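You operate a simulated robot arm through the tools that you are given. There is no shell and no other tool.

You run a simulated robot arm. Do the job below in one go: nothing can be reset, and whatever is moved stays where it is left.

TASK
Catch the belt's tray at the spur gate and push it onto the spur with the pusher.
Fine: stop the belt before you push, run the pusher home, and draw the gate back at the end. Leave the other trays where they are. Where these are worked on the way, their far stop is far enough and under half their travel is too little: spur gate.

It is judged by the outcome, as a careful person would: the job done as asked, and still so three seconds after it is handed in. It fails if anything else is knocked over, pushed out of place, dropped, spilled or broken.

THE ROBOT
A 7-joint arm with a two-finger parallel gripper, fixed in place. Base frame: the origin is at the foot of the arm, x ahead of it, y to its left, z up. Lengths are in cm, angles in rad, forces in N, time in s.
Its first joint turns from -2.304 to 2.304 rad. Payload 3.91 kg.
The TCP is the grasp point between the finger pads, 3 cm short of the fingertips. In the tool frame z runs along the fingers and y along their closing line. The gripper opens to 11 cm. The fingers are 2 cm wide and 1 cm thick; the gripper's body (4.8 by 11.2 cm) begins 5.5 cm behind the TCP.
Orientation is that of the tool frame in the base frame, as a unit quaternion [w, x, y, z]. With the fingers straight down and closing along the base's y, the tool's x points along the base's -x, its y along +y and its z along -z.

THE INTERFACE
- The arm moves only by the tool step_arm. Its argument "steps" is a list of rows, each a list of 7 numbers: the turn, a rotation vector about the tool's x, y, z in rad, then the shift along the tool's x, y, z in cm, then the gripper command, from -1 (fully open) to 1 (shut), values between in proportion. In form: [[rx, ry, rz, x, y, z, hand], ...]. A call has 1 to 20 rows; each row is the pose to reach, as a shift and turn from the pose commanded when the call began, along the tool's axes at that moment. Rows are played at 5 a second. More than 5 cm and 0.15 rad between two rows, or a gripper value outside its range, and nothing of the call is played. Where a pose cannot be reached the arm comes as near as it can. A force on the tool above 80 N (or 10 N above the force at the start of the call, whichever is more), or a blocked arm, ends the call early, and 0.2 s more pass. The fingers move at their own pace (about 10.8 cm/s each) and stop on an object; they squeeze with about 29 N. The grip force told is the motor's: it shows also when the fingers shut on nothing. Time passes only in rows, and 0.2 s behind the last, so rows that repeat a pose let the fingers close. It gives the time, the measured TCP pose, the force on the tool (base axes), the opening and the grip force at its end, in the units of the frame above (readings bear some noise), with the torque about the TCP (base axes, N m) and any sound that the robot's microphone picked up.
- Cameras (640 x 400 px; columns grow to the right, rows downward): "scene" is fixed at [22.15, 50.18, 170.09]; the picture's right is [-0.13, -0.99, 0.00], its down [-0.87, 0.11, -0.47] and it looks along [0.47, -0.06, -0.88] (base axes); focal length 274 px, centre (320, 200). "wrist" rides on the gripper at [7.2, 1.7, -10.3] in the tool frame; the picture's right is [-0.23, 0.97, 0.00], its down [-0.76, -0.18, -0.62] and it looks along [-0.61, -0.14, 0.78] (tool axes); focal length 222 px, centre (320, 200). There is no depth. A picture from a camera that has moved, and an enlarged one, comes with that camera's place and axes in the base frame and with its lens.
- grab_frame(camera): a new picture of that camera. The clock stands still meanwhile.
- zoom(camera, box): a new picture of the part [left, top, right, bottom] of that camera's present view, enlarged. The clock stands still meanwhile.
- sign_off(): hands the job in; it is judged then, once.

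Nothing tells you positions but the pictures and the camera data. Unless the task says otherwise, let go and move clear before handing in.

The tools are called as name(argument=value, ...) on one line, values as JSON. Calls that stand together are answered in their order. step_arm: Moves the arm, as the interface text tells. Its arguments: {"type":"object","properties":{"steps":{"type":"array","items":{"type":"array","items":{"type":"number"}}}},"required":["steps"]} The other tools are called the same way: grab_frame (camera) takes a picture; zoom (camera, box) takes an enlarged picture of a part of a camera's view; sign_off () hands the job in.

At the start:

```text
time: 0.0
tcp_pos: [51.66, 27.55, 132.81]
tcp_rot: [0.0, 0.0, 1.0, 0.0]
force: [1.1, 0.4, -0.9]
torque: [-0.03, -0.03, -0.01]
gripper_width: 11.01
gripper_force: 0.0
```

scene: 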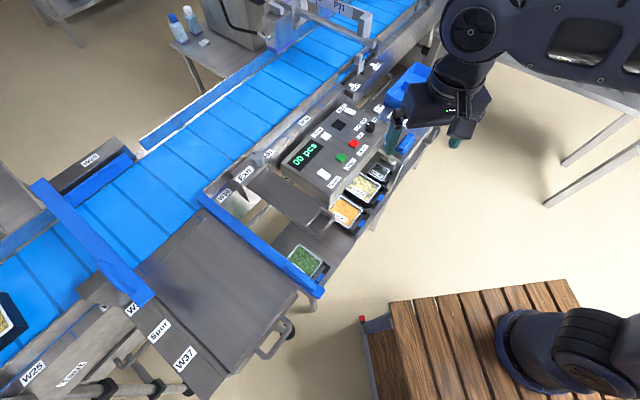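
wrist: 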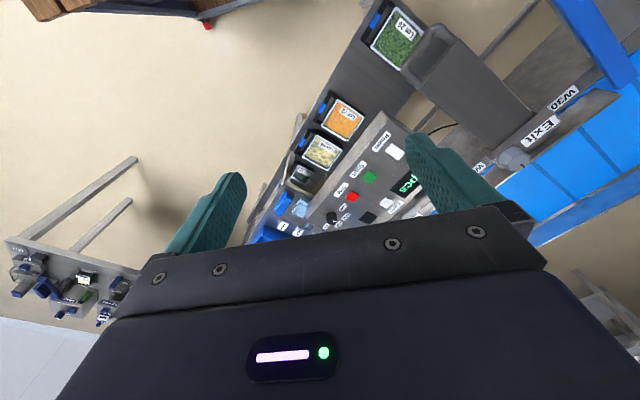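

I see a blue belt running diagonally past a control box, with a spur table on its near side and a pusher across from it. I'll look closer before moving anything.

zoom(camera="scene", box=[240, 60, 440, 260])

zoom(camera="scene", box=[0, 130, 340, 400])

zoom(camera="scene", box=[140, 0, 460, 200])

grab_frame(camera="wrist")

```text
2.00 times, centred on (340, 160) of scene
camera zoom: at [22.15, 50.18, 170.09], right [-0.13, -0.99, 0.0], down [-0.87, 0.11, -0.47], along [0.47, -0.06, -0.88], focal length 547 px, centre (280, 280)
```

zoom: 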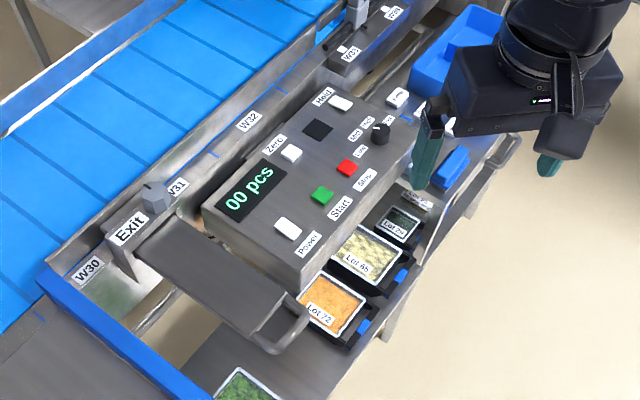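

```text
1.48 times, centred on (170, 265) of scene
camera zoom: at [22.15, 50.18, 170.09], right [-0.13, -0.99, 0.0], down [-0.87, 0.11, -0.47], along [0.47, -0.06, -0.88], focal length 405 px, centre (542, 104)
```

zoom: 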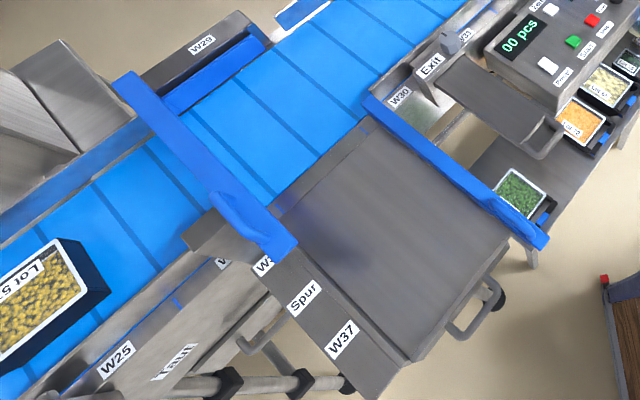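

```text
2.00 times, centred on (300, 100) of scene
camera zoom: at [22.15, 50.18, 170.09], right [-0.13, -0.99, 0.0], down [-0.87, 0.11, -0.47], along [0.47, -0.06, -0.88], focal length 547 px, centre (360, 400)
```

zoom: 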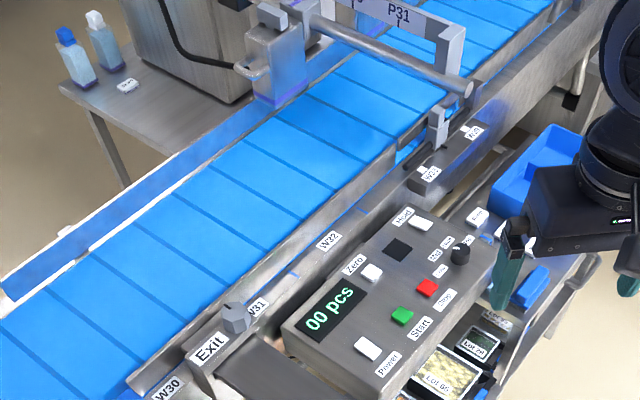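

```text
taken
camera wrist: at [44.45, 29.2, 143.08], right [0.23, 0.97, 0.0], down [0.76, -0.18, 0.62], along [0.61, -0.14, -0.78], focal length 222 px, centre (320, 200)
```

wrist: 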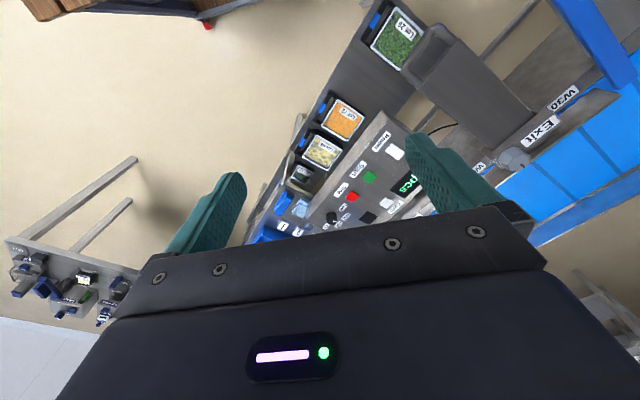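

I see one tray of yellow stuff at the left on the belt and a blue bar across the belt. I'll let a short time pass with the arm still to see whether the belt runs and which way.

step_arm(steps=[[0, 0, 0, 0, 0, 0, -1], [0, 0, 0, 0, 0, 0, -1]])

grab_frame(camera="scene")

```text
time: 0.6
tcp_pos: [51.71, 27.4, 132.9]
tcp_rot: [-0.001, 0.0, 1.0, 0.0]
force: [1.3, -0.9, 0.0]
torque: [0.02, -0.01, 0.03]
gripper_width: 10.99
gripper_force: 0.0
```

```text
taken
```

scene: 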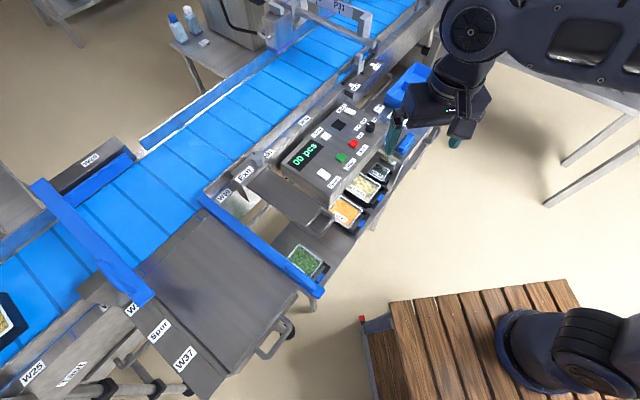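

After 0.6 s nothing seems to have moved. I'll zoom in for comparison.

zoom(camera="scene", box=[0, 130, 340, 400])

zoom(camera="scene", box=[0, 260, 120, 400])

zoom(camera="scene", box=[270, 80, 400, 200])

zoom(camera="scene", box=[20, 130, 180, 310])

```text
1.48 times, centred on (170, 265) of scene
camera zoom: at [22.15, 50.18, 170.09], right [-0.13, -0.99, 0.0], down [-0.87, 0.11, -0.47], along [0.47, -0.06, -0.88], focal length 405 px, centre (542, 104)
```

zoom: 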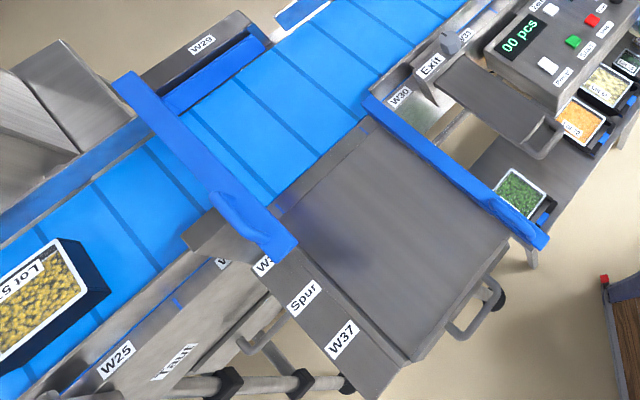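

```text
2.86 times, centred on (60, 330) of scene
camera zoom: at [22.15, 50.18, 170.09], right [-0.13, -0.99, 0.0], down [-0.87, 0.11, -0.47], along [0.47, -0.06, -0.88], focal length 782 px, centre (1063, -171)
```

zoom: 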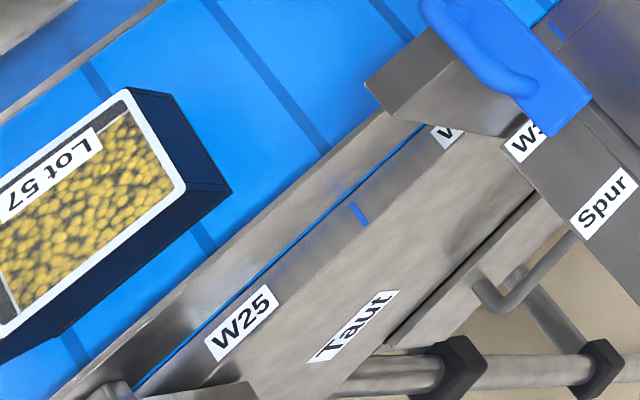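

```text
3.33 times, centred on (335, 140) of scene
camera zoom: at [22.15, 50.18, 170.09], right [-0.13, -0.99, 0.0], down [-0.87, 0.11, -0.47], along [0.47, -0.06, -0.88], focal length 912 px, centre (270, 400)
```

zoom: 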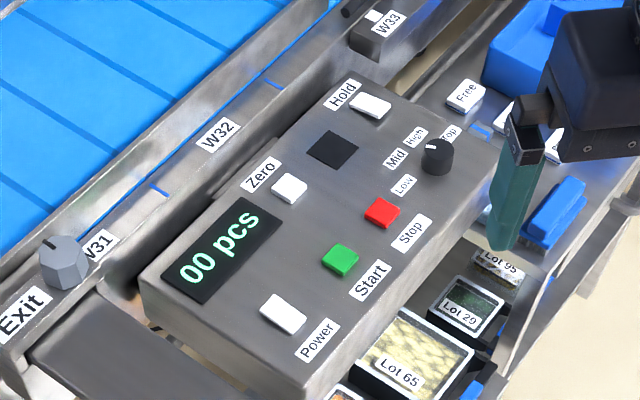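

```text
2.22 times, centred on (100, 220) of scene
camera zoom: at [22.15, 50.18, 170.09], right [-0.13, -0.99, 0.0], down [-0.87, 0.11, -0.47], along [0.47, -0.06, -0.88], focal length 608 px, centre (809, 156)
```

zoom: 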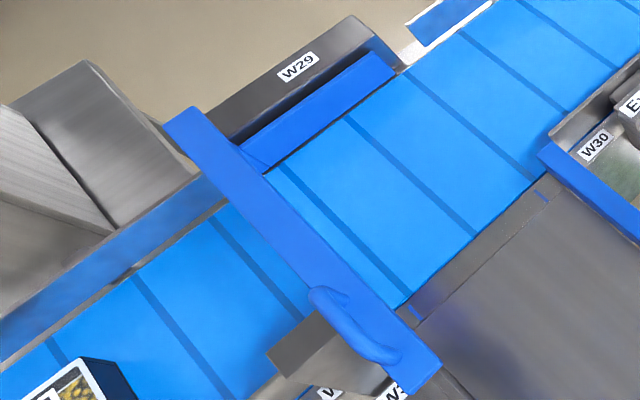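

The belt is standing still. The control box is at about (87, 29, 89), with Start, Stop, Power, Hold, Zero and a speed knob. I'll swing the arm left at this height to view both blue bars, the pusher and the tray with the wrist camera.

step_arm(steps=[[0, 0, -0.12, 2, 4, 0, -1], [0, 0, -0.24, 4, 8, 0, -1], [0, 0, -0.36, 6, 12, 0, -1], [0, 0, -0.48, 8, 16, 0, -1], [0, 0, -0.6, 10, 20, 0, -1], [0, 0, -0.72, 12, 24, 0, -1], [0, 0, -0.84, 14, 28, 0, -1], [0, 0, -0.96, 16, 32, 0, -1], [0, 0, -1.0, 16, 32, 0, -1]])

grab_frame(camera="wrist")

grab_frame(camera="scene")

```text
time: 2.6
tcp_pos: [35.75, 59.71, 132.8]
tcp_rot: [0.0, -0.481, 0.877, 0.001]
force: [0.5, 0.0, -0.1]
torque: [-0.04, -0.01, -0.02]
gripper_width: 11.0
gripper_force: 0.1
```

```text
taken
camera wrist: at [30.4, 54.35, 143.03], right [-0.7, 0.72, 0.0], down [0.56, 0.55, 0.62], along [0.45, 0.43, -0.78], focal length 222 px, centre (320, 200)
```

wrist: 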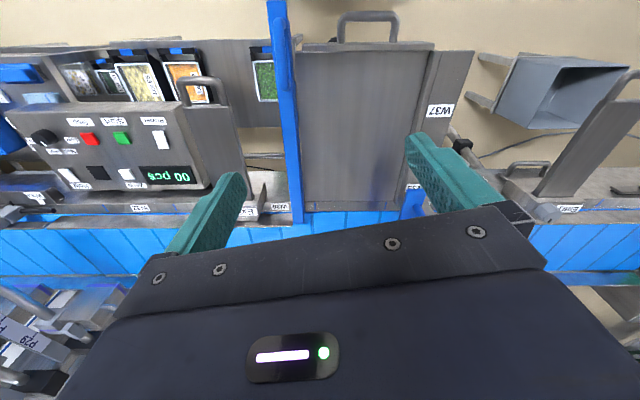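

```text
taken
```

scene: 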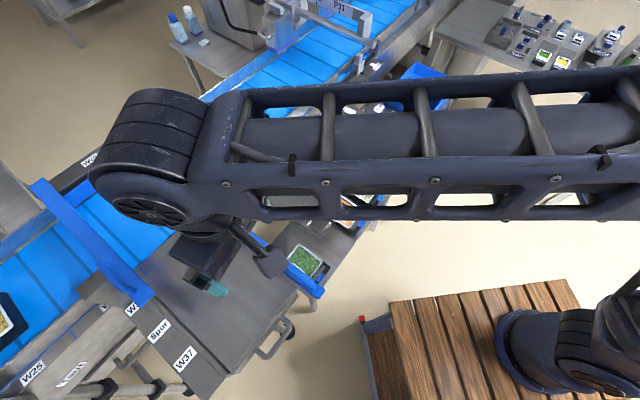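

The wrist view is upside down (bottom is away from the robot) and the gripper hides the far side. I'll tilt the tool outward to see the belt, the left bar and the pusher.

step_arm(steps=[[0, -0.12, 0, 0, 0, 0, -1], [0, -0.24, 0, 0, 0, 0, -1], [0, -0.36, 0, 0, 0, 0, -1], [0, -0.48, 0, 0, 0, 0, -1], [0, -0.6, 0, 0, 0, 0, -1]])

grab_frame(camera="wrist")

```text
time: 3.8
tcp_pos: [35.71, 59.58, 132.79]
tcp_rot: [0.26, -0.458, 0.838, 0.142]
force: [-0.5, -0.2, -0.2]
torque: [-0.02, -0.01, 0.0]
gripper_width: 11.01
gripper_force: 0.1
```

```text
taken
camera wrist: at [27.92, 50.49, 137.1], right [-0.72, 0.68, 0.13], down [0.3, 0.14, 0.94], along [0.63, 0.72, -0.3], focal length 222 px, centre (320, 200)
```

wrist: 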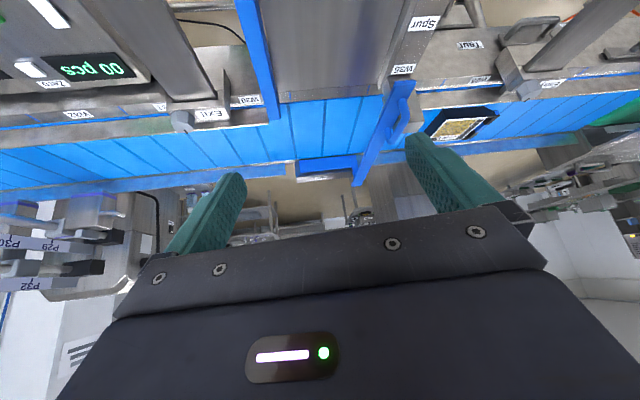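

zoom(camera="wrist", box=[230, 0, 430, 200])

zoom(camera="wrist", box=[360, 0, 640, 180])

zoom(camera="wrist", box=[0, 0, 260, 180])

```text
2.00 times, centred on (330, 100) of wrist
camera zoom: at [27.92, 50.49, 137.1], right [-0.72, 0.68, 0.13], down [0.3, 0.14, 0.94], along [0.63, 0.72, -0.3], focal length 444 px, centre (300, 400)
```

zoom: 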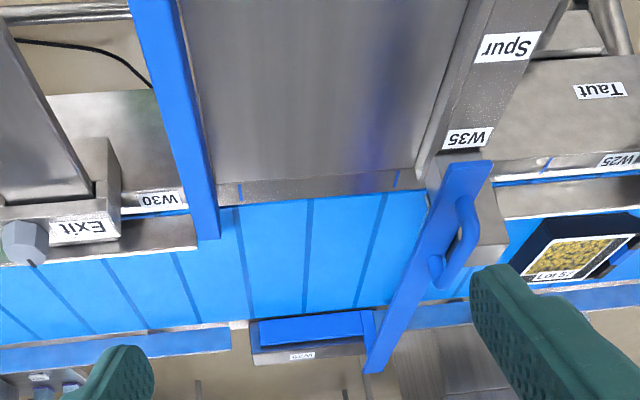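

```text
2.22 times, centred on (500, 90) of wrist
camera zoom: at [27.92, 50.49, 137.1], right [-0.72, 0.68, 0.13], down [0.3, 0.14, 0.94], along [0.63, 0.72, -0.3], focal length 494 px, centre (-80, 444)
```

zoom: 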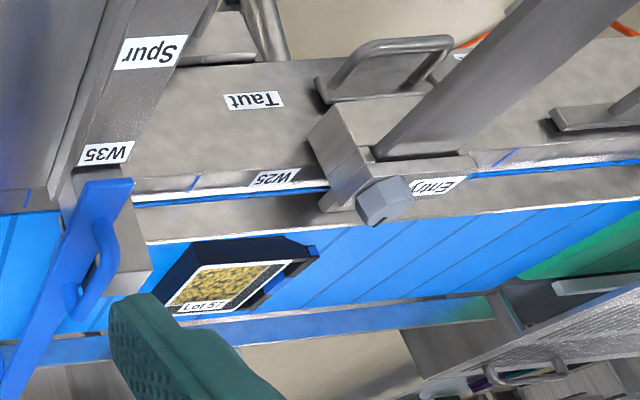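

```text
2.22 times, centred on (130, 90) of wrist
camera zoom: at [27.92, 50.49, 137.1], right [-0.72, 0.68, 0.13], down [0.3, 0.14, 0.94], along [0.63, 0.72, -0.3], focal length 494 px, centre (742, 444)
```

zoom: 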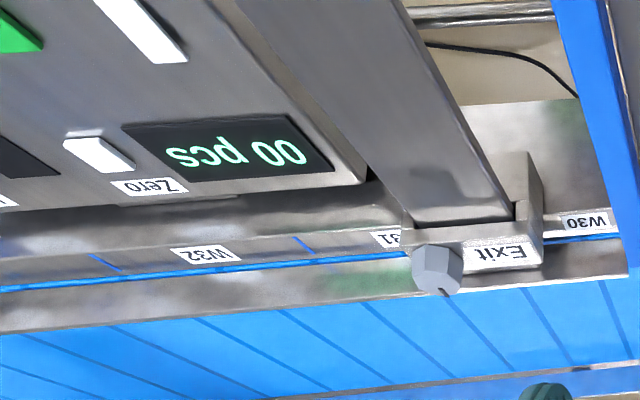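

I now take the flow as Entry (left) to Exit (right). The right blue bar is a drawn-back gate at z≈90, and the left bar is a raised pull bar at z≈109 with a handle, joined to the pusher plate on the far side. Next I'll look at the control panel and the right gate's handle from above.

step_arm(steps=[[0, 0.075, 0, 1.1, -3.95, 1.48, -1], [0, 0.15, 0, 2.2, -7.9, 2.97, -1], [0, 0.225, 0, 3.3, -11.85, 4.45, -1], [0, 0.3, 0, 4.4, -15.8, 5.93, -1], [0, 0.375, 0, 5.5, -19.75, 7.4, -1], [0, 0.45, 0, 6.6, -23.7, 8.9, -1], [0, 0.525, 0, 7.7, -27.65, 10.4, -1], [0, 0.6, 0, 8.83, -31.6, 11.87, -1], [0, 0.6, 0, 8.83, -31.6, 11.87, -1]])

grab_frame(camera="wrist")

grab_frame(camera="scene")

```text
time: 5.8
tcp_pos: [61.81, 41.78, 118.08]
tcp_rot: [0.0, -0.48, 0.878, 0.0]
force: [0.4, 0.0, 0.2]
torque: [0.04, 0.0, -0.02]
gripper_width: 10.99
gripper_force: 0.0
```

```text
taken
camera wrist: at [56.56, 36.61, 128.26], right [-0.7, 0.72, 0.0], down [0.56, 0.55, 0.62], along [0.45, 0.43, -0.78], focal length 222 px, centre (320, 200)
```

wrist: 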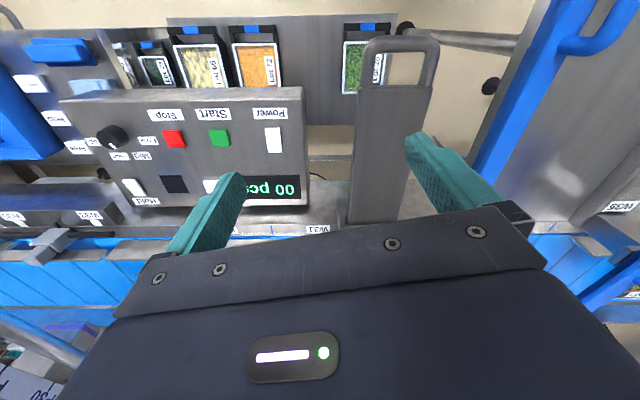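

```text
taken
```

scene: 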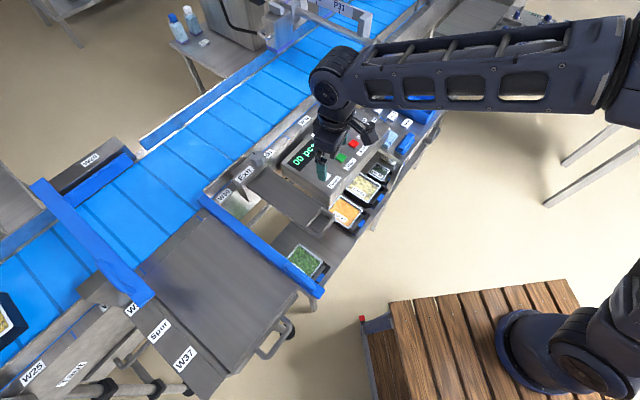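

zoom(camera="wrist", box=[50, 70, 320, 240])

zoom(camera="wrist", box=[330, 0, 640, 200])

zoom(camera="wrist", box=[0, 0, 180, 260])

zoom(camera="scene", box=[180, 160, 380, 360])

```text
2.35 times, centred on (185, 155) of wrist
camera zoom: at [56.56, 36.61, 128.26], right [-0.7, 0.72, 0.0], down [0.56, 0.55, 0.62], along [0.45, 0.43, -0.78], focal length 523 px, centre (638, 306)
```

zoom: 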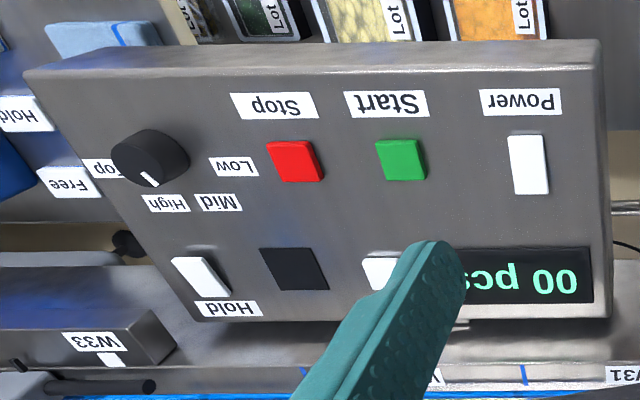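

```text
2.00 times, centred on (485, 100) of wrist
camera zoom: at [56.56, 36.61, 128.26], right [-0.7, 0.72, 0.0], down [0.56, 0.55, 0.62], along [0.45, 0.43, -0.78], focal length 444 px, centre (-10, 400)
```

zoom: 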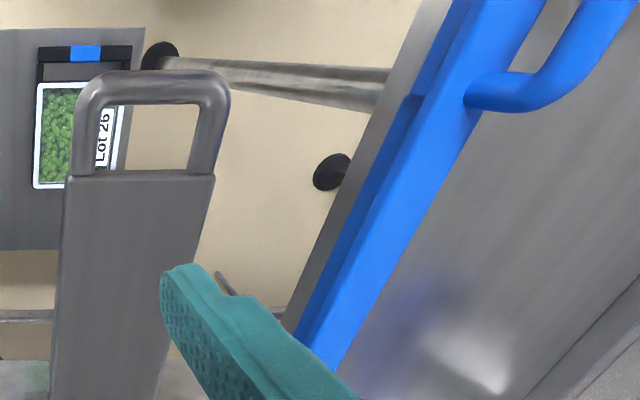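

```text
1.54 times, centred on (90, 130) of wrist
camera zoom: at [56.56, 36.61, 128.26], right [-0.7, 0.72, 0.0], down [0.56, 0.55, 0.62], along [0.45, 0.43, -0.78], focal length 342 px, centre (674, 308)
```

zoom: 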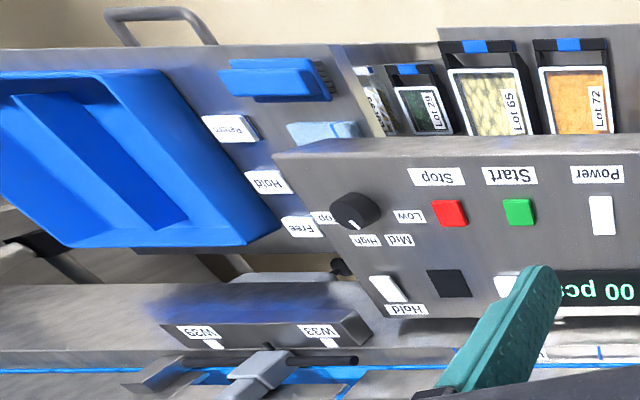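

```text
2.00 times, centred on (280, 260) of scene
camera zoom: at [22.15, 50.18, 170.09], right [-0.13, -0.99, 0.0], down [-0.87, 0.11, -0.47], along [0.47, -0.06, -0.88], focal length 547 px, centre (400, 80)
```

zoom: 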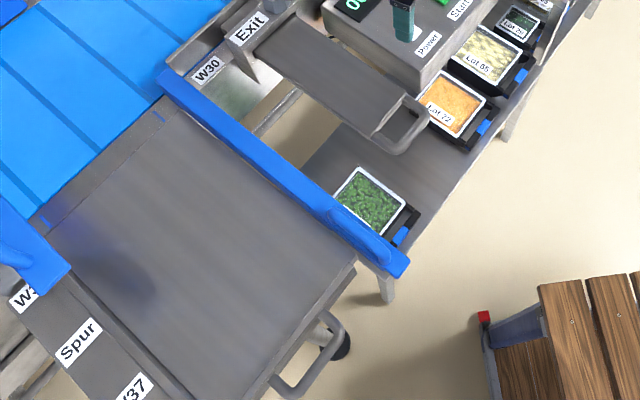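

The speed knob is at High, the display is lit, and Start, Stop and Power are laid out clearly. The right gate has a blue U handle near its near end at about (40, 54, 93). I'll hover above that handle with the fingers square to the bar.

step_arm(steps=[[0, 0, 0.04, 0.25, 4.16, 0.5, -1], [0, 0, 0.08, 0.5, 8.32, 1, -1], [0, 0, 0.12, 0.75, 12.48, 1.5, -1], [0, 0, 0.16, 1, 16.63, 2, -1], [0, 0, 0.2, 1.25, 20.8, 2.5, -1], [0, 0, 0.24, 1.5, 24.95, 3.1, -1], [0, 0, 0.24, 1.5, 24.95, 3.1, -1]])

grab_frame(camera="wrist")

zoom(camera="wrist", box=[220, 0, 460, 200])

```text
time: 7.4
tcp_pos: [40.14, 54.3, 114.92]
tcp_rot: [0.0, -0.371, 0.929, 0.001]
force: [-0.1, 0.0, 0.1]
torque: [0.0, -0.01, -0.03]
gripper_width: 11.0
gripper_force: 0.0
```

```text
taken
camera wrist: at [33.77, 50.47, 125.18], right [-0.51, 0.86, 0.0], down [0.67, 0.4, 0.62], along [0.54, 0.32, -0.78], focal length 222 px, centre (320, 200)
```

wrist: 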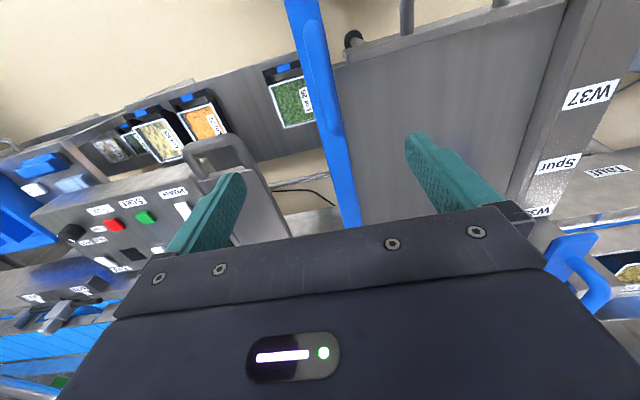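

```text
2.00 times, centred on (340, 100) of wrist
camera zoom: at [33.77, 50.47, 125.18], right [-0.51, 0.86, 0.0], down [0.67, 0.4, 0.62], along [0.54, 0.32, -0.78], focal length 444 px, centre (280, 400)
```

zoom: 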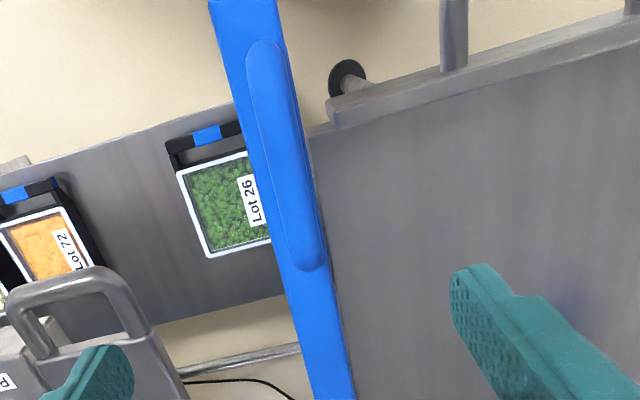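

The handle is a rounded blue loop along the top of the gate bar, centred near (39, 54). I'll zoom in with the fixed camera to pin down its height.

zoom(camera="scene", box=[270, 240, 350, 310])

grab_frame(camera="scene")

```text
5.71 times, centred on (310, 275) of scene
camera zoom: at [22.15, 50.18, 170.09], right [-0.13, -0.99, 0.0], down [-0.87, 0.11, -0.47], along [0.47, -0.06, -0.88], focal length 1564 px, centre (377, -229)
```

zoom: 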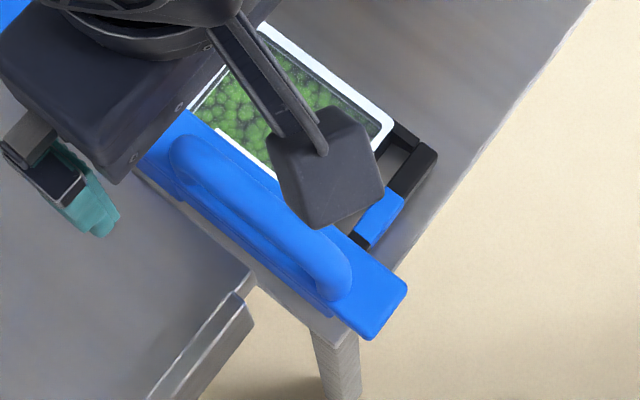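

```text
taken
```

scene: 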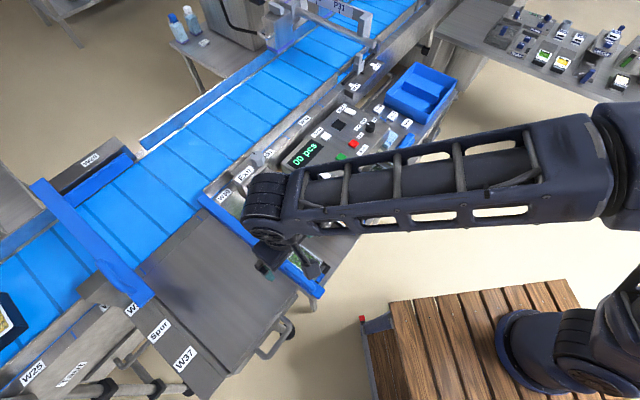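

Triangulating several views puts the gate bar's top at about z≈100.5 and its handle at about z≈104 near (37, 53). I'll come down part way above it and check.

step_arm(steps=[[0, 0, 0, 1.5, 0.6, 2.5, -1], [0, 0, 0, 2.96, 1.16, 5, -1], [0, 0, 0, 2.96, 1.16, 5, -1]])

grab_frame(camera="wrist")

zoom(camera="scene", box=[230, 220, 350, 320])

```text
time: 8.2
tcp_pos: [37.26, 52.9, 109.96]
tcp_rot: [-0.001, -0.37, 0.929, 0.0]
force: [0.2, 0.8, -0.3]
torque: [0.0, 0.01, 0.02]
gripper_width: 10.99
gripper_force: 0.1
```

```text
taken
camera wrist: at [30.76, 49.14, 120.13], right [-0.51, 0.86, 0.0], down [0.67, 0.4, 0.62], along [0.54, 0.32, -0.78], focal length 222 px, centre (320, 200)
```

wrist: 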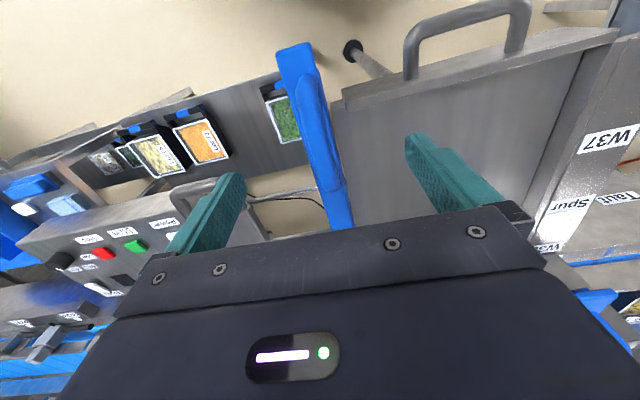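

```text
4.00 times, centred on (290, 270) of scene
camera zoom: at [22.15, 50.18, 170.09], right [-0.13, -0.99, 0.0], down [-0.87, 0.11, -0.47], along [0.47, -0.06, -0.88], focal length 1095 px, centre (440, -80)
```

zoom: 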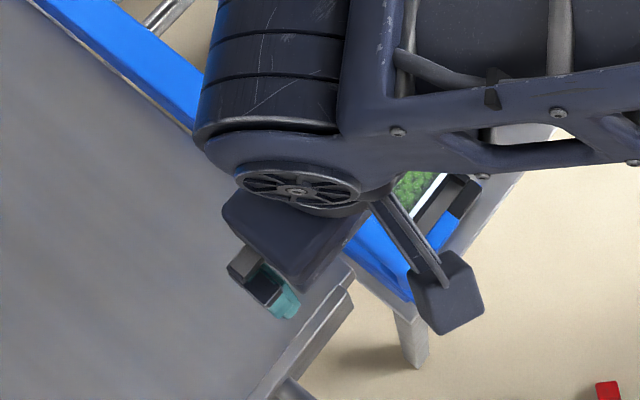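

zoom(camera="wrist", box=[230, 20, 430, 220])

```text
2.00 times, centred on (330, 120) of wrist
camera zoom: at [30.76, 49.14, 120.13], right [-0.51, 0.86, 0.0], down [0.67, 0.4, 0.62], along [0.54, 0.32, -0.78], focal length 444 px, centre (300, 360)
```

zoom: 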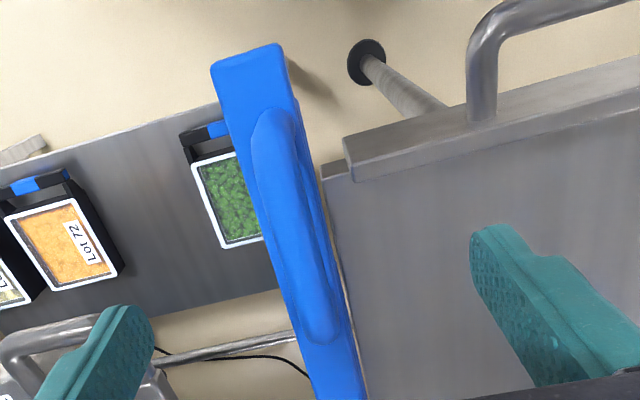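

The gripper is centred over the handle, whose top is at about z≈104.5. I'll lower onto it and close.

step_arm(steps=[[0, 0, 0, 0, 0, 3, -1], [0, 0, 0, 0, 0, 6.2, -1], [0, 0, 0, 0, 0, 6.2, 0], [0, 0, 0, 0, 0, 6.2, 1], [0, 0, 0, 0, 0, 6.2, 1], [0, 0, 0, 0, 0, 6.2, 1]])

zoom(camera="wrist", box=[160, 20, 480, 220])

```text
time: 9.6
tcp_pos: [37.09, 52.82, 103.79]
tcp_rot: [0.0, -0.372, 0.928, 0.0]
force: [3.4, -4.3, -3.2]
torque: [0.3, -0.27, 0.94]
gripper_width: 1.61
gripper_force: 44.7
```

```text
2.00 times, centred on (320, 120) of wrist
camera zoom: at [30.83, 49.17, 113.96], right [-0.51, 0.86, 0.0], down [0.67, 0.4, 0.62], along [0.54, 0.32, -0.78], focal length 444 px, centre (320, 360)
```

zoom: 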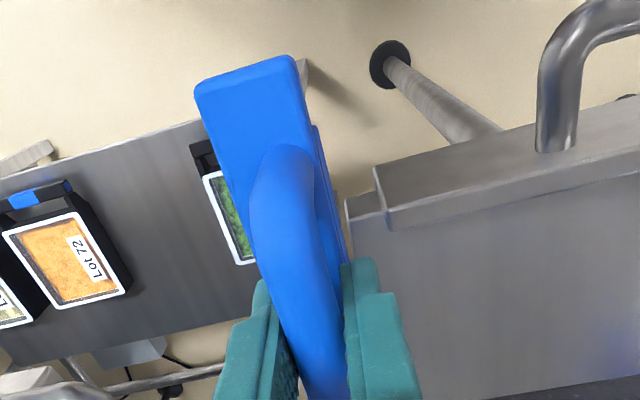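

I have the handle (1.6 cm wide in the grip). I'll push the gate outward across the belt in stages and watch the forces.

step_arm(steps=[[0, 0, 0, -1, 0.015, 0, 1], [0, 0, 0, -3, 0.045, 0, 1], [0, 0, 0, -5, 0.075, 0, 1], [0, 0, 0, -7, 0.105, 0, 1], [0, 0, 0, -9, 0.135, 0, 1], [0, 0, 0, -10, 0.15, 0, 1]])

grab_frame(camera="wrist")

grab_frame(camera="scene")

```text
time: 11.0
tcp_pos: [44.49, 60.09, 103.68]
tcp_rot: [0.0, -0.371, 0.929, 0.0]
force: [-2.2, 3.6, -9.4]
torque: [-0.29, 0.27, 0.86]
gripper_width: 1.6
gripper_force: 44.9
```

```text
taken
camera wrist: at [37.93, 56.25, 113.96], right [-0.51, 0.86, 0.0], down [0.67, 0.4, 0.62], along [0.54, 0.32, -0.78], focal length 222 px, centre (320, 200)
```

wrist: 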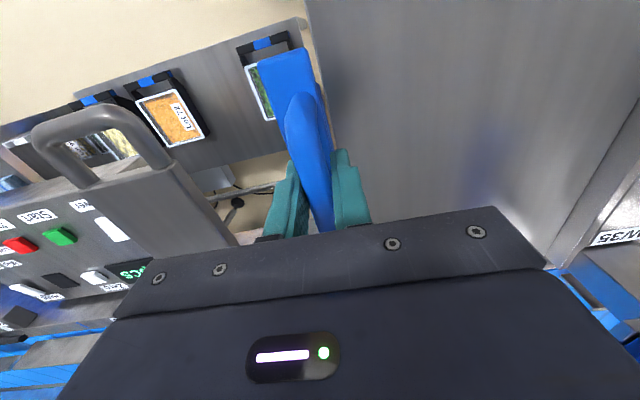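

```text
taken
```

scene: 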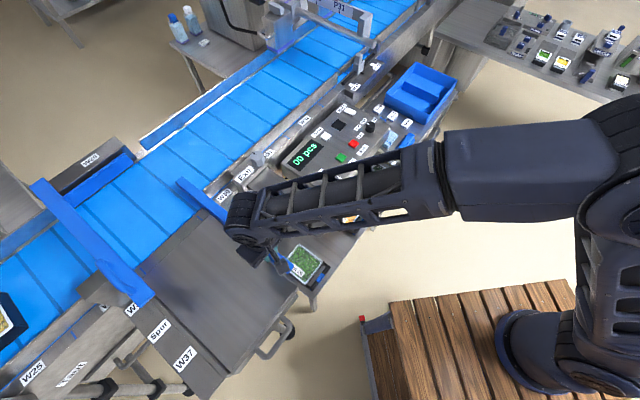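

The gate is sliding out over the belt as expected, with low forces. I'll continue.

step_arm(steps=[[0, 0, 0, -1, 0.02, 0, 1], [0, 0, 0, -3, 0.06, 0, 1], [0, 0, 0, -5, 0.1, 0, 1], [0, 0, 0, -7, 0.14, 0, 1], [0, 0, 0, -9, 0.18, 0, 1], [0, 0, 0, -10, 0.2, 0, 1]])

grab_frame(camera="scene")

```text
time: 12.4
tcp_pos: [51.52, 67.1, 103.74]
tcp_rot: [0.0, -0.371, 0.929, 0.0]
force: [-12.1, 12.7, -4.8]
torque: [-0.03, 0.09, 0.86]
gripper_width: 1.58
gripper_force: 45.3
```

```text
taken
```

scene: 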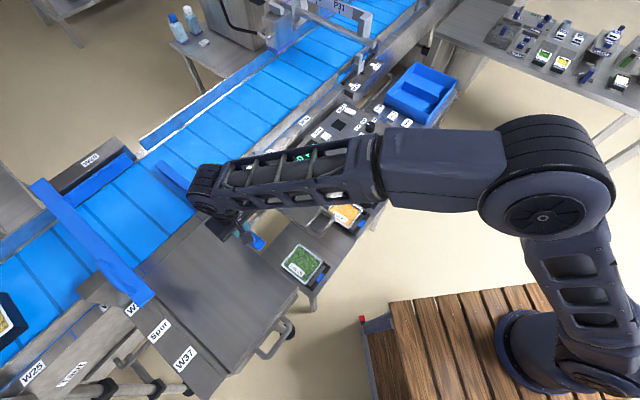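

step_arm(steps=[[0, 0, 0, -1, 0.1, 0, 1], [0, 0, 0, -3, 0.2, 0, 1], [0, 0, 0, -5, 0.25, 0, 1], [0, 0, 0, -6, 0.3, 0, 1], [0, 0, 0, -6, 0.3, 0, 1]])

grab_frame(camera="scene")

grab_frame(camera="wrist")

```text
time: 13.6
tcp_pos: [55.68, 71.35, 103.74]
tcp_rot: [0.0, -0.371, 0.929, 0.0]
force: [-2.6, 5.7, 2.1]
torque: [0.05, -0.04, 0.85]
gripper_width: 1.58
gripper_force: 44.7
```

```text
taken
```

scene: 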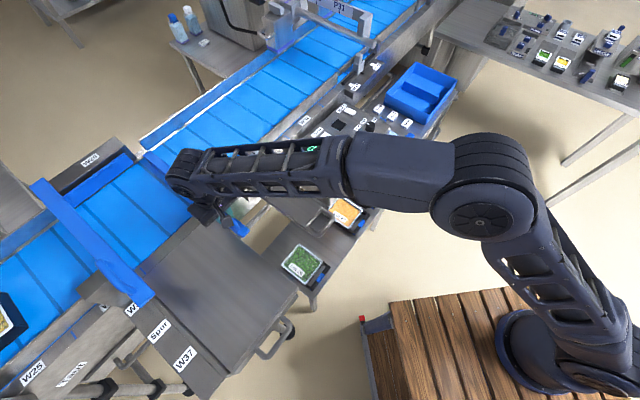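

```text
taken
camera wrist: at [49.26, 67.61, 113.96], right [-0.51, 0.86, 0.0], down [0.67, 0.4, 0.62], along [0.54, 0.32, -0.78], focal length 222 px, centre (320, 200)
```

wrist: 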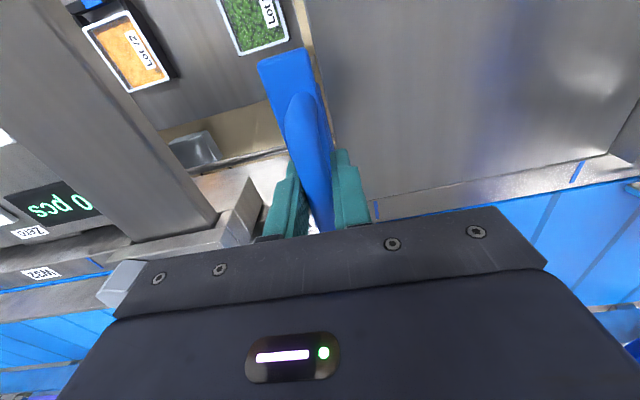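

The gate's far end is nearly at the far rail. I'll push on gently toward its far stop.

step_arm(steps=[[0, 0, 0, -1, 0.05, 0, 1], [0, 0, 0, -2, 0.08, 0, 1], [0, 0, 0, -3, 0.11, 0, 1], [0, 0, 0, -4, 0.14, 0, 1], [0, 0, 0, -4, 0.14, 0, 1]])

grab_frame(camera="scene")

```text
time: 14.8
tcp_pos: [58.52, 74.29, 103.8]
tcp_rot: [0.0, -0.37, 0.929, 0.0]
force: [4.7, -2.1, 1.1]
torque: [-0.12, 0.11, 0.91]
gripper_width: 1.58
gripper_force: 45.2
```

```text
taken
```

scene: 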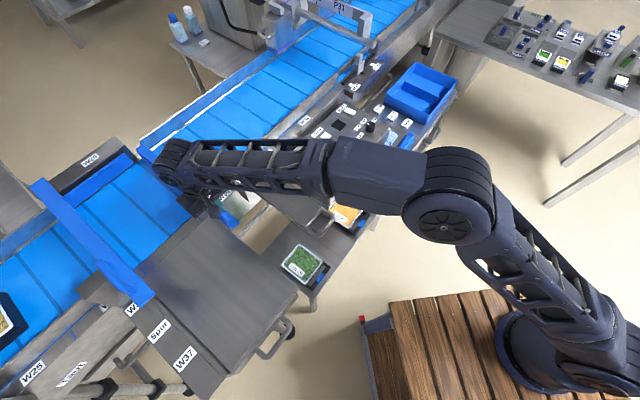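

zoom(camera="scene", box=[80, 110, 260, 240])

step_arm(steps=[[0, 0, 0, -1, 0.03, 0, 1], [0, 0, 0, -2, 0.06, 0, 1], [0, 0, 0, -3, 0.09, 0, 1], [0, 0, 0, -3, 0.09, 0, 1]])

zoom(camera="scene", box=[80, 110, 260, 240])

```text
3.08 times, centred on (170, 175) of scene
camera zoom: at [22.15, 50.18, 170.09], right [-0.13, -0.99, 0.0], down [-0.87, 0.11, -0.47], along [0.47, -0.06, -0.88], focal length 842 px, centre (782, 277)
```

zoom: 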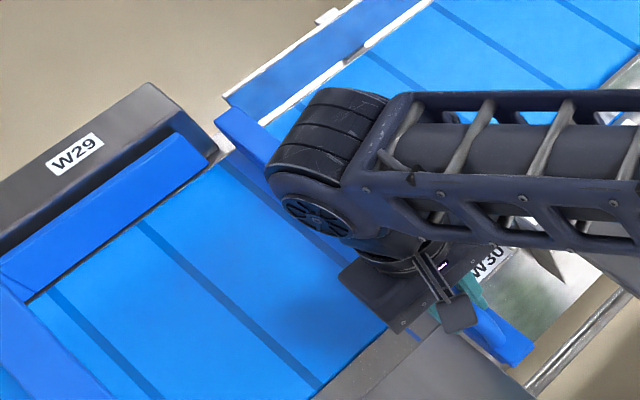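

```text
time: 15.8
tcp_pos: [60.51, 76.32, 103.92]
tcp_rot: [-0.001, -0.37, 0.929, 0.001]
force: [-11.7, -33.0, -0.1]
torque: [-0.32, 0.33, 0.91]
gripper_width: 1.61
gripper_force: 44.9
```

```text
3.08 times, centred on (170, 175) of scene
camera zoom: at [22.15, 50.18, 170.09], right [-0.13, -0.99, 0.0], down [-0.87, 0.11, -0.47], along [0.47, -0.06, -0.88], focal length 842 px, centre (782, 277)
```

zoom: 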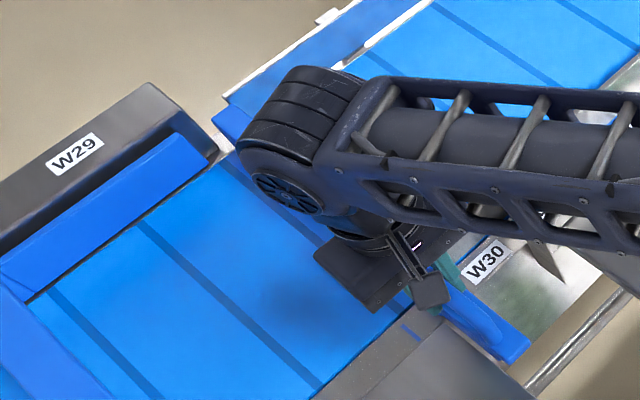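

Resistance has risen to about 32 N, which suggests the far stop. I'll nudge a little more to confirm.

step_arm(steps=[[0, 0, 0, -0.5, -0.1, 0, 1], [0, 0, 0, -1.0, -0.1, 0, 1], [0, 0, 0, -1.0, -0.1, 0, 1]])

zoom(camera="scene", box=[80, 110, 260, 240])

```text
time: 16.6
tcp_pos: [61.26, 76.91, 103.88]
tcp_rot: [0.001, -0.371, 0.929, 0.001]
force: [-13.4, -27.7, -0.4]
torque: [0.36, 0.34, 0.75]
gripper_width: 1.61
gripper_force: 44.6
```

```text
3.08 times, centred on (170, 175) of scene
camera zoom: at [22.15, 50.18, 170.09], right [-0.13, -0.99, 0.0], down [-0.87, 0.11, -0.47], along [0.47, -0.06, -0.88], focal length 842 px, centre (782, 277)
```

zoom: 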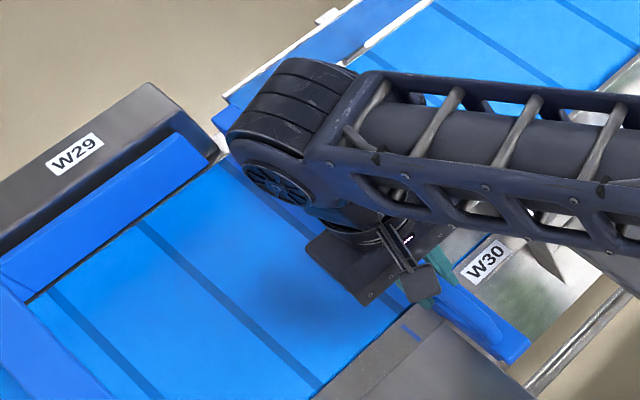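

The handle slipped slightly in the fingers without the gate moving further, so it is at its far stop. I'll open the fingers a little and lift clear.

step_arm(steps=[[0, 0, 0, 0, 0, 0, 0.2], [0, 0, 0, 0.5, 0, 0, 0.2], [0, 0, 0, 0.5, 0, 0, 0.2], [0, 0, 0, 0.5, 0, -3, 0.2], [0, 0, 0, 0.5, 0, -7, 0.2], [0, 0, 0, 0.5, 0, -11, 0.2], [0, 0, 0, 0.5, 0, -14, 0.2]])

grab_frame(camera="wrist")

grab_frame(camera="scene")

```text
time: 18.2
tcp_pos: [60.96, 76.35, 117.66]
tcp_rot: [-0.001, -0.371, 0.929, -0.001]
force: [-0.3, 0.3, -0.8]
torque: [-0.01, -0.02, 0.05]
gripper_width: 4.4
gripper_force: 0.1
```

```text
taken
camera wrist: at [54.5, 72.77, 127.95], right [-0.51, 0.86, 0.0], down [0.67, 0.4, 0.62], along [0.54, 0.32, -0.78], focal length 222 px, centre (320, 200)
```

wrist: 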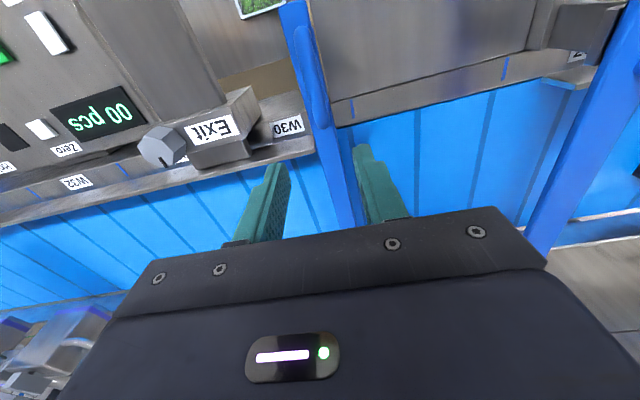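

```text
taken
```

scene: 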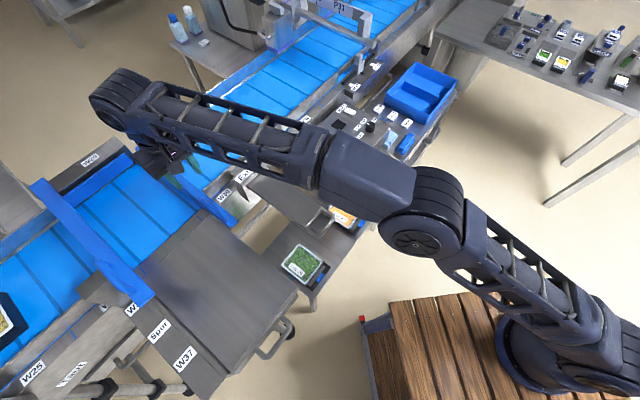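

The gate stands across the belt at its far stop. Next is Start: I put the green button at about (80.7, 34.9, 90.5) and the red at (86.4, 29.2, 90.5). I'll close the fingers and hover above the green one.

step_arm(steps=[[0, 0, 0, 1.2, -3.64, 0, 0.5], [0, 0, 0, 2.4, -7.3, 0, 1], [0, 0, 0, 3.6, -10.9, 0, 1], [0, 0, 0, 4.8, -14.6, 0, 1], [0, 0, 0, 5.95, -18.2, 0, 1], [0, 0, 0, 7.15, -21.85, 0, 1], [0, 0, 0, 8.3, -25.5, 0, 1], [0, 0, 0, 9.5, -29.1, 2, 1], [0, 0, 0, 10.7, -32.8, 4, 1], [0, 0, 0, 11.9, -36.4, 6, 1], [0, 0, 0, 13.1, -40.1, 8, 1], [0, 0, 0, 14.28, -43.69, 10, 1], [0, 0, 0, 14.28, -43.69, 11.66, 1], [0, 0, 0, 14.28, -43.69, 11.66, 1]])

grab_frame(camera="wrist")

grab_frame(camera="scene")

```text
time: 21.2
tcp_pos: [80.64, 34.97, 106.1]
tcp_rot: [0.001, -0.372, 0.928, -0.001]
force: [1.2, 0.6, -0.7]
torque: [0.0, -0.05, 0.01]
gripper_width: 0.0
gripper_force: 29.0
```

```text
taken
camera wrist: at [74.26, 31.3, 116.27], right [-0.51, 0.86, 0.0], down [0.67, 0.4, 0.62], along [0.54, 0.32, -0.78], focal length 222 px, centre (320, 200)
```

wrist: 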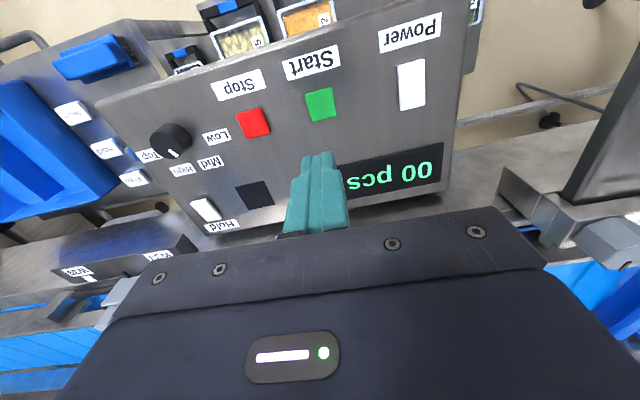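

```text
taken
```

scene: 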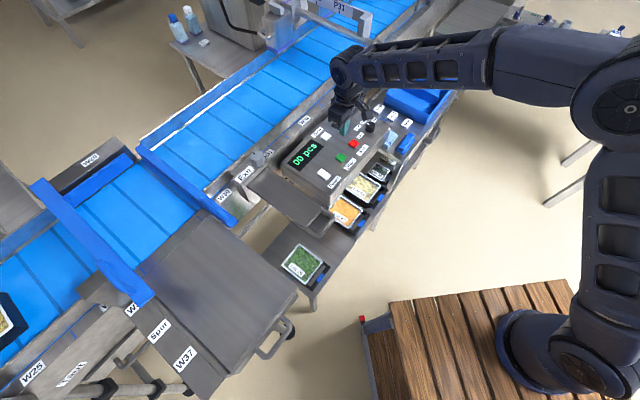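

The green button is straight beneath the closed fingers. I'll descend to just above it and then press in small steps, reading the force.

step_arm(steps=[[0, 0, 0, 0.2, 0, 4, 1], [0, 0, 0, 0.2, 0, 8, 1], [0, 0, 0, 0.2, 0, 11, 1], [0, 0, 0, 0.2, 0, 11.5, 1]])

grab_frame(camera="wrist")

zoom(camera="scene", box=[280, 80, 400, 200])

```text
time: 22.2
tcp_pos: [80.62, 34.77, 94.57]
tcp_rot: [0.0, -0.372, 0.928, 0.0]
force: [-0.2, -0.9, 0.4]
torque: [0.02, -0.02, 0.02]
gripper_width: 0.0
gripper_force: 29.7
```

```text
taken
camera wrist: at [74.19, 31.12, 104.83], right [-0.51, 0.86, 0.0], down [0.67, 0.4, 0.62], along [0.54, 0.32, -0.78], focal length 222 px, centre (320, 200)
```

wrist: 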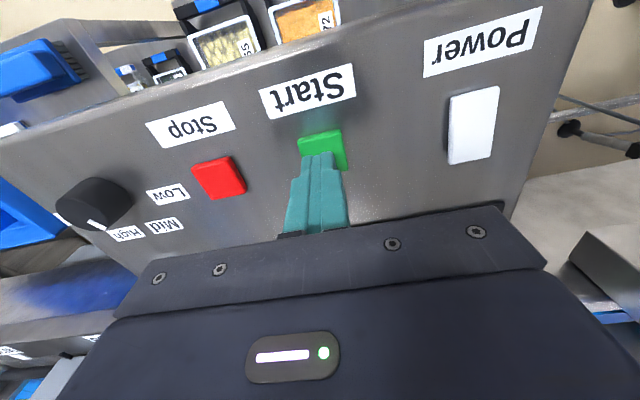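

```text
3.33 times, centred on (340, 140) of scene
camera zoom: at [22.15, 50.18, 170.09], right [-0.13, -0.99, 0.0], down [-0.87, 0.11, -0.47], along [0.47, -0.06, -0.88], focal length 912 px, centre (253, 400)
```

zoom: 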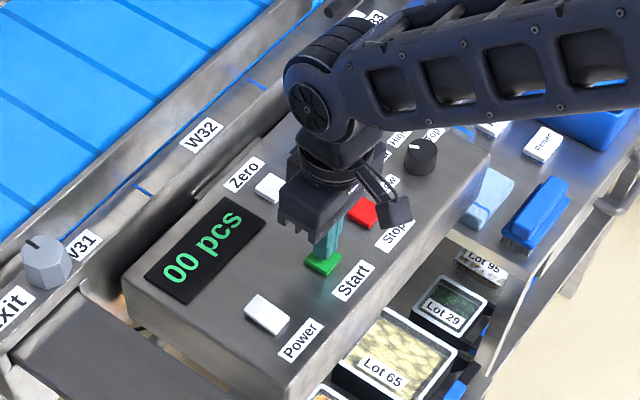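

step_arm(steps=[[0, 0, 0, 0.3, 0, 0.5, 1], [0, 0, 0, 0.3, 0, 1.0, 1]])

```text
time: 22.8
tcp_pos: [80.3, 34.78, 93.7]
tcp_rot: [0.0, -0.371, 0.928, 0.001]
force: [1.3, -1.8, 12.7]
torque: [-0.03, 0.01, 0.03]
gripper_width: 0.0
gripper_force: 29.3
heard: click
```

A click was heard on contact. I'll lift off slightly and check whether the belt runs.

step_arm(steps=[[0, 0, 0, 0, 0, -3, 1]])

grab_frame(camera="scene")

grab_frame(camera="wrist")

```text
time: 23.2
tcp_pos: [80.38, 34.78, 96.55]
tcp_rot: [0.0, -0.37, 0.929, 0.0]
force: [-0.5, 0.2, 0.0]
torque: [0.03, 0.0, 0.07]
gripper_width: 0.0
gripper_force: 29.3
```

```text
taken
```

scene: 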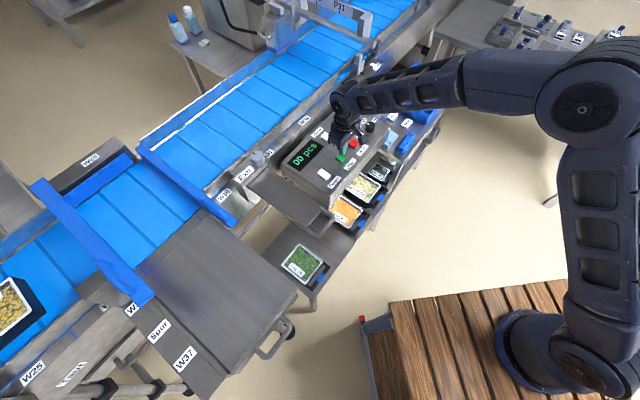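

```text
taken
camera wrist: at [73.93, 31.03, 106.78], right [-0.51, 0.86, 0.0], down [0.68, 0.4, 0.62], along [0.54, 0.32, -0.78], focal length 222 px, centre (320, 200)
```

wrist: 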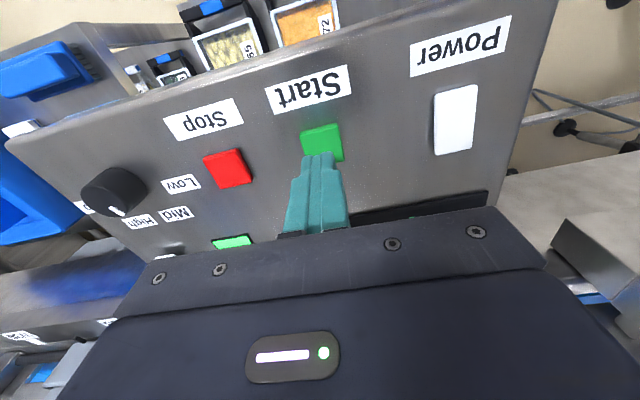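

The belt is running and the tray is moving toward the gate; the run lamp is lit green. I'll move over the red Stop button and hold there while watching.

step_arm(steps=[[0, 0, 0, -0.05, -4, 0, 1], [0, 0, 0, -0.1, -7.9, 0, 1]])

grab_frame(camera="scene")

grab_frame(camera="wrist")

```text
time: 23.8
tcp_pos: [85.8, 29.28, 96.69]
tcp_rot: [0.001, -0.372, 0.928, 0.0]
force: [-0.6, 1.0, -0.6]
torque: [-0.05, 0.01, 0.01]
gripper_width: 0.02
gripper_force: 29.1
```

```text
taken
```

scene: 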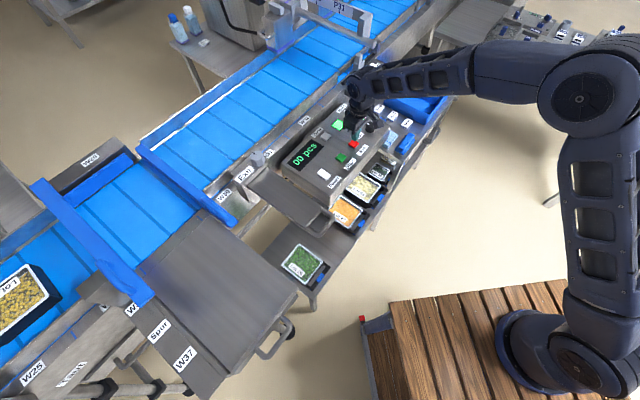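

```text
taken
camera wrist: at [79.37, 25.45, 106.9], right [-0.51, 0.86, 0.0], down [0.67, 0.4, 0.62], along [0.54, 0.32, -0.78], focal length 222 px, centre (320, 200)
```

wrist: 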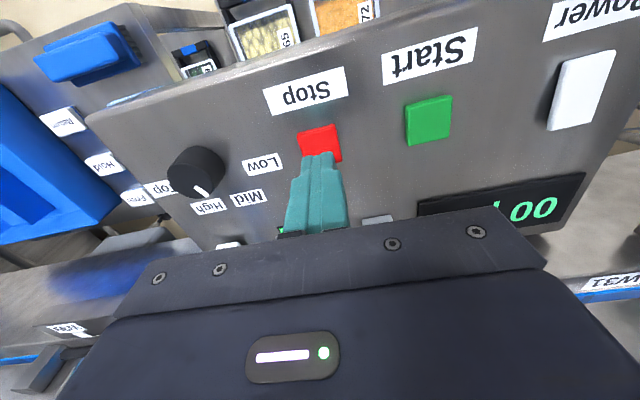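

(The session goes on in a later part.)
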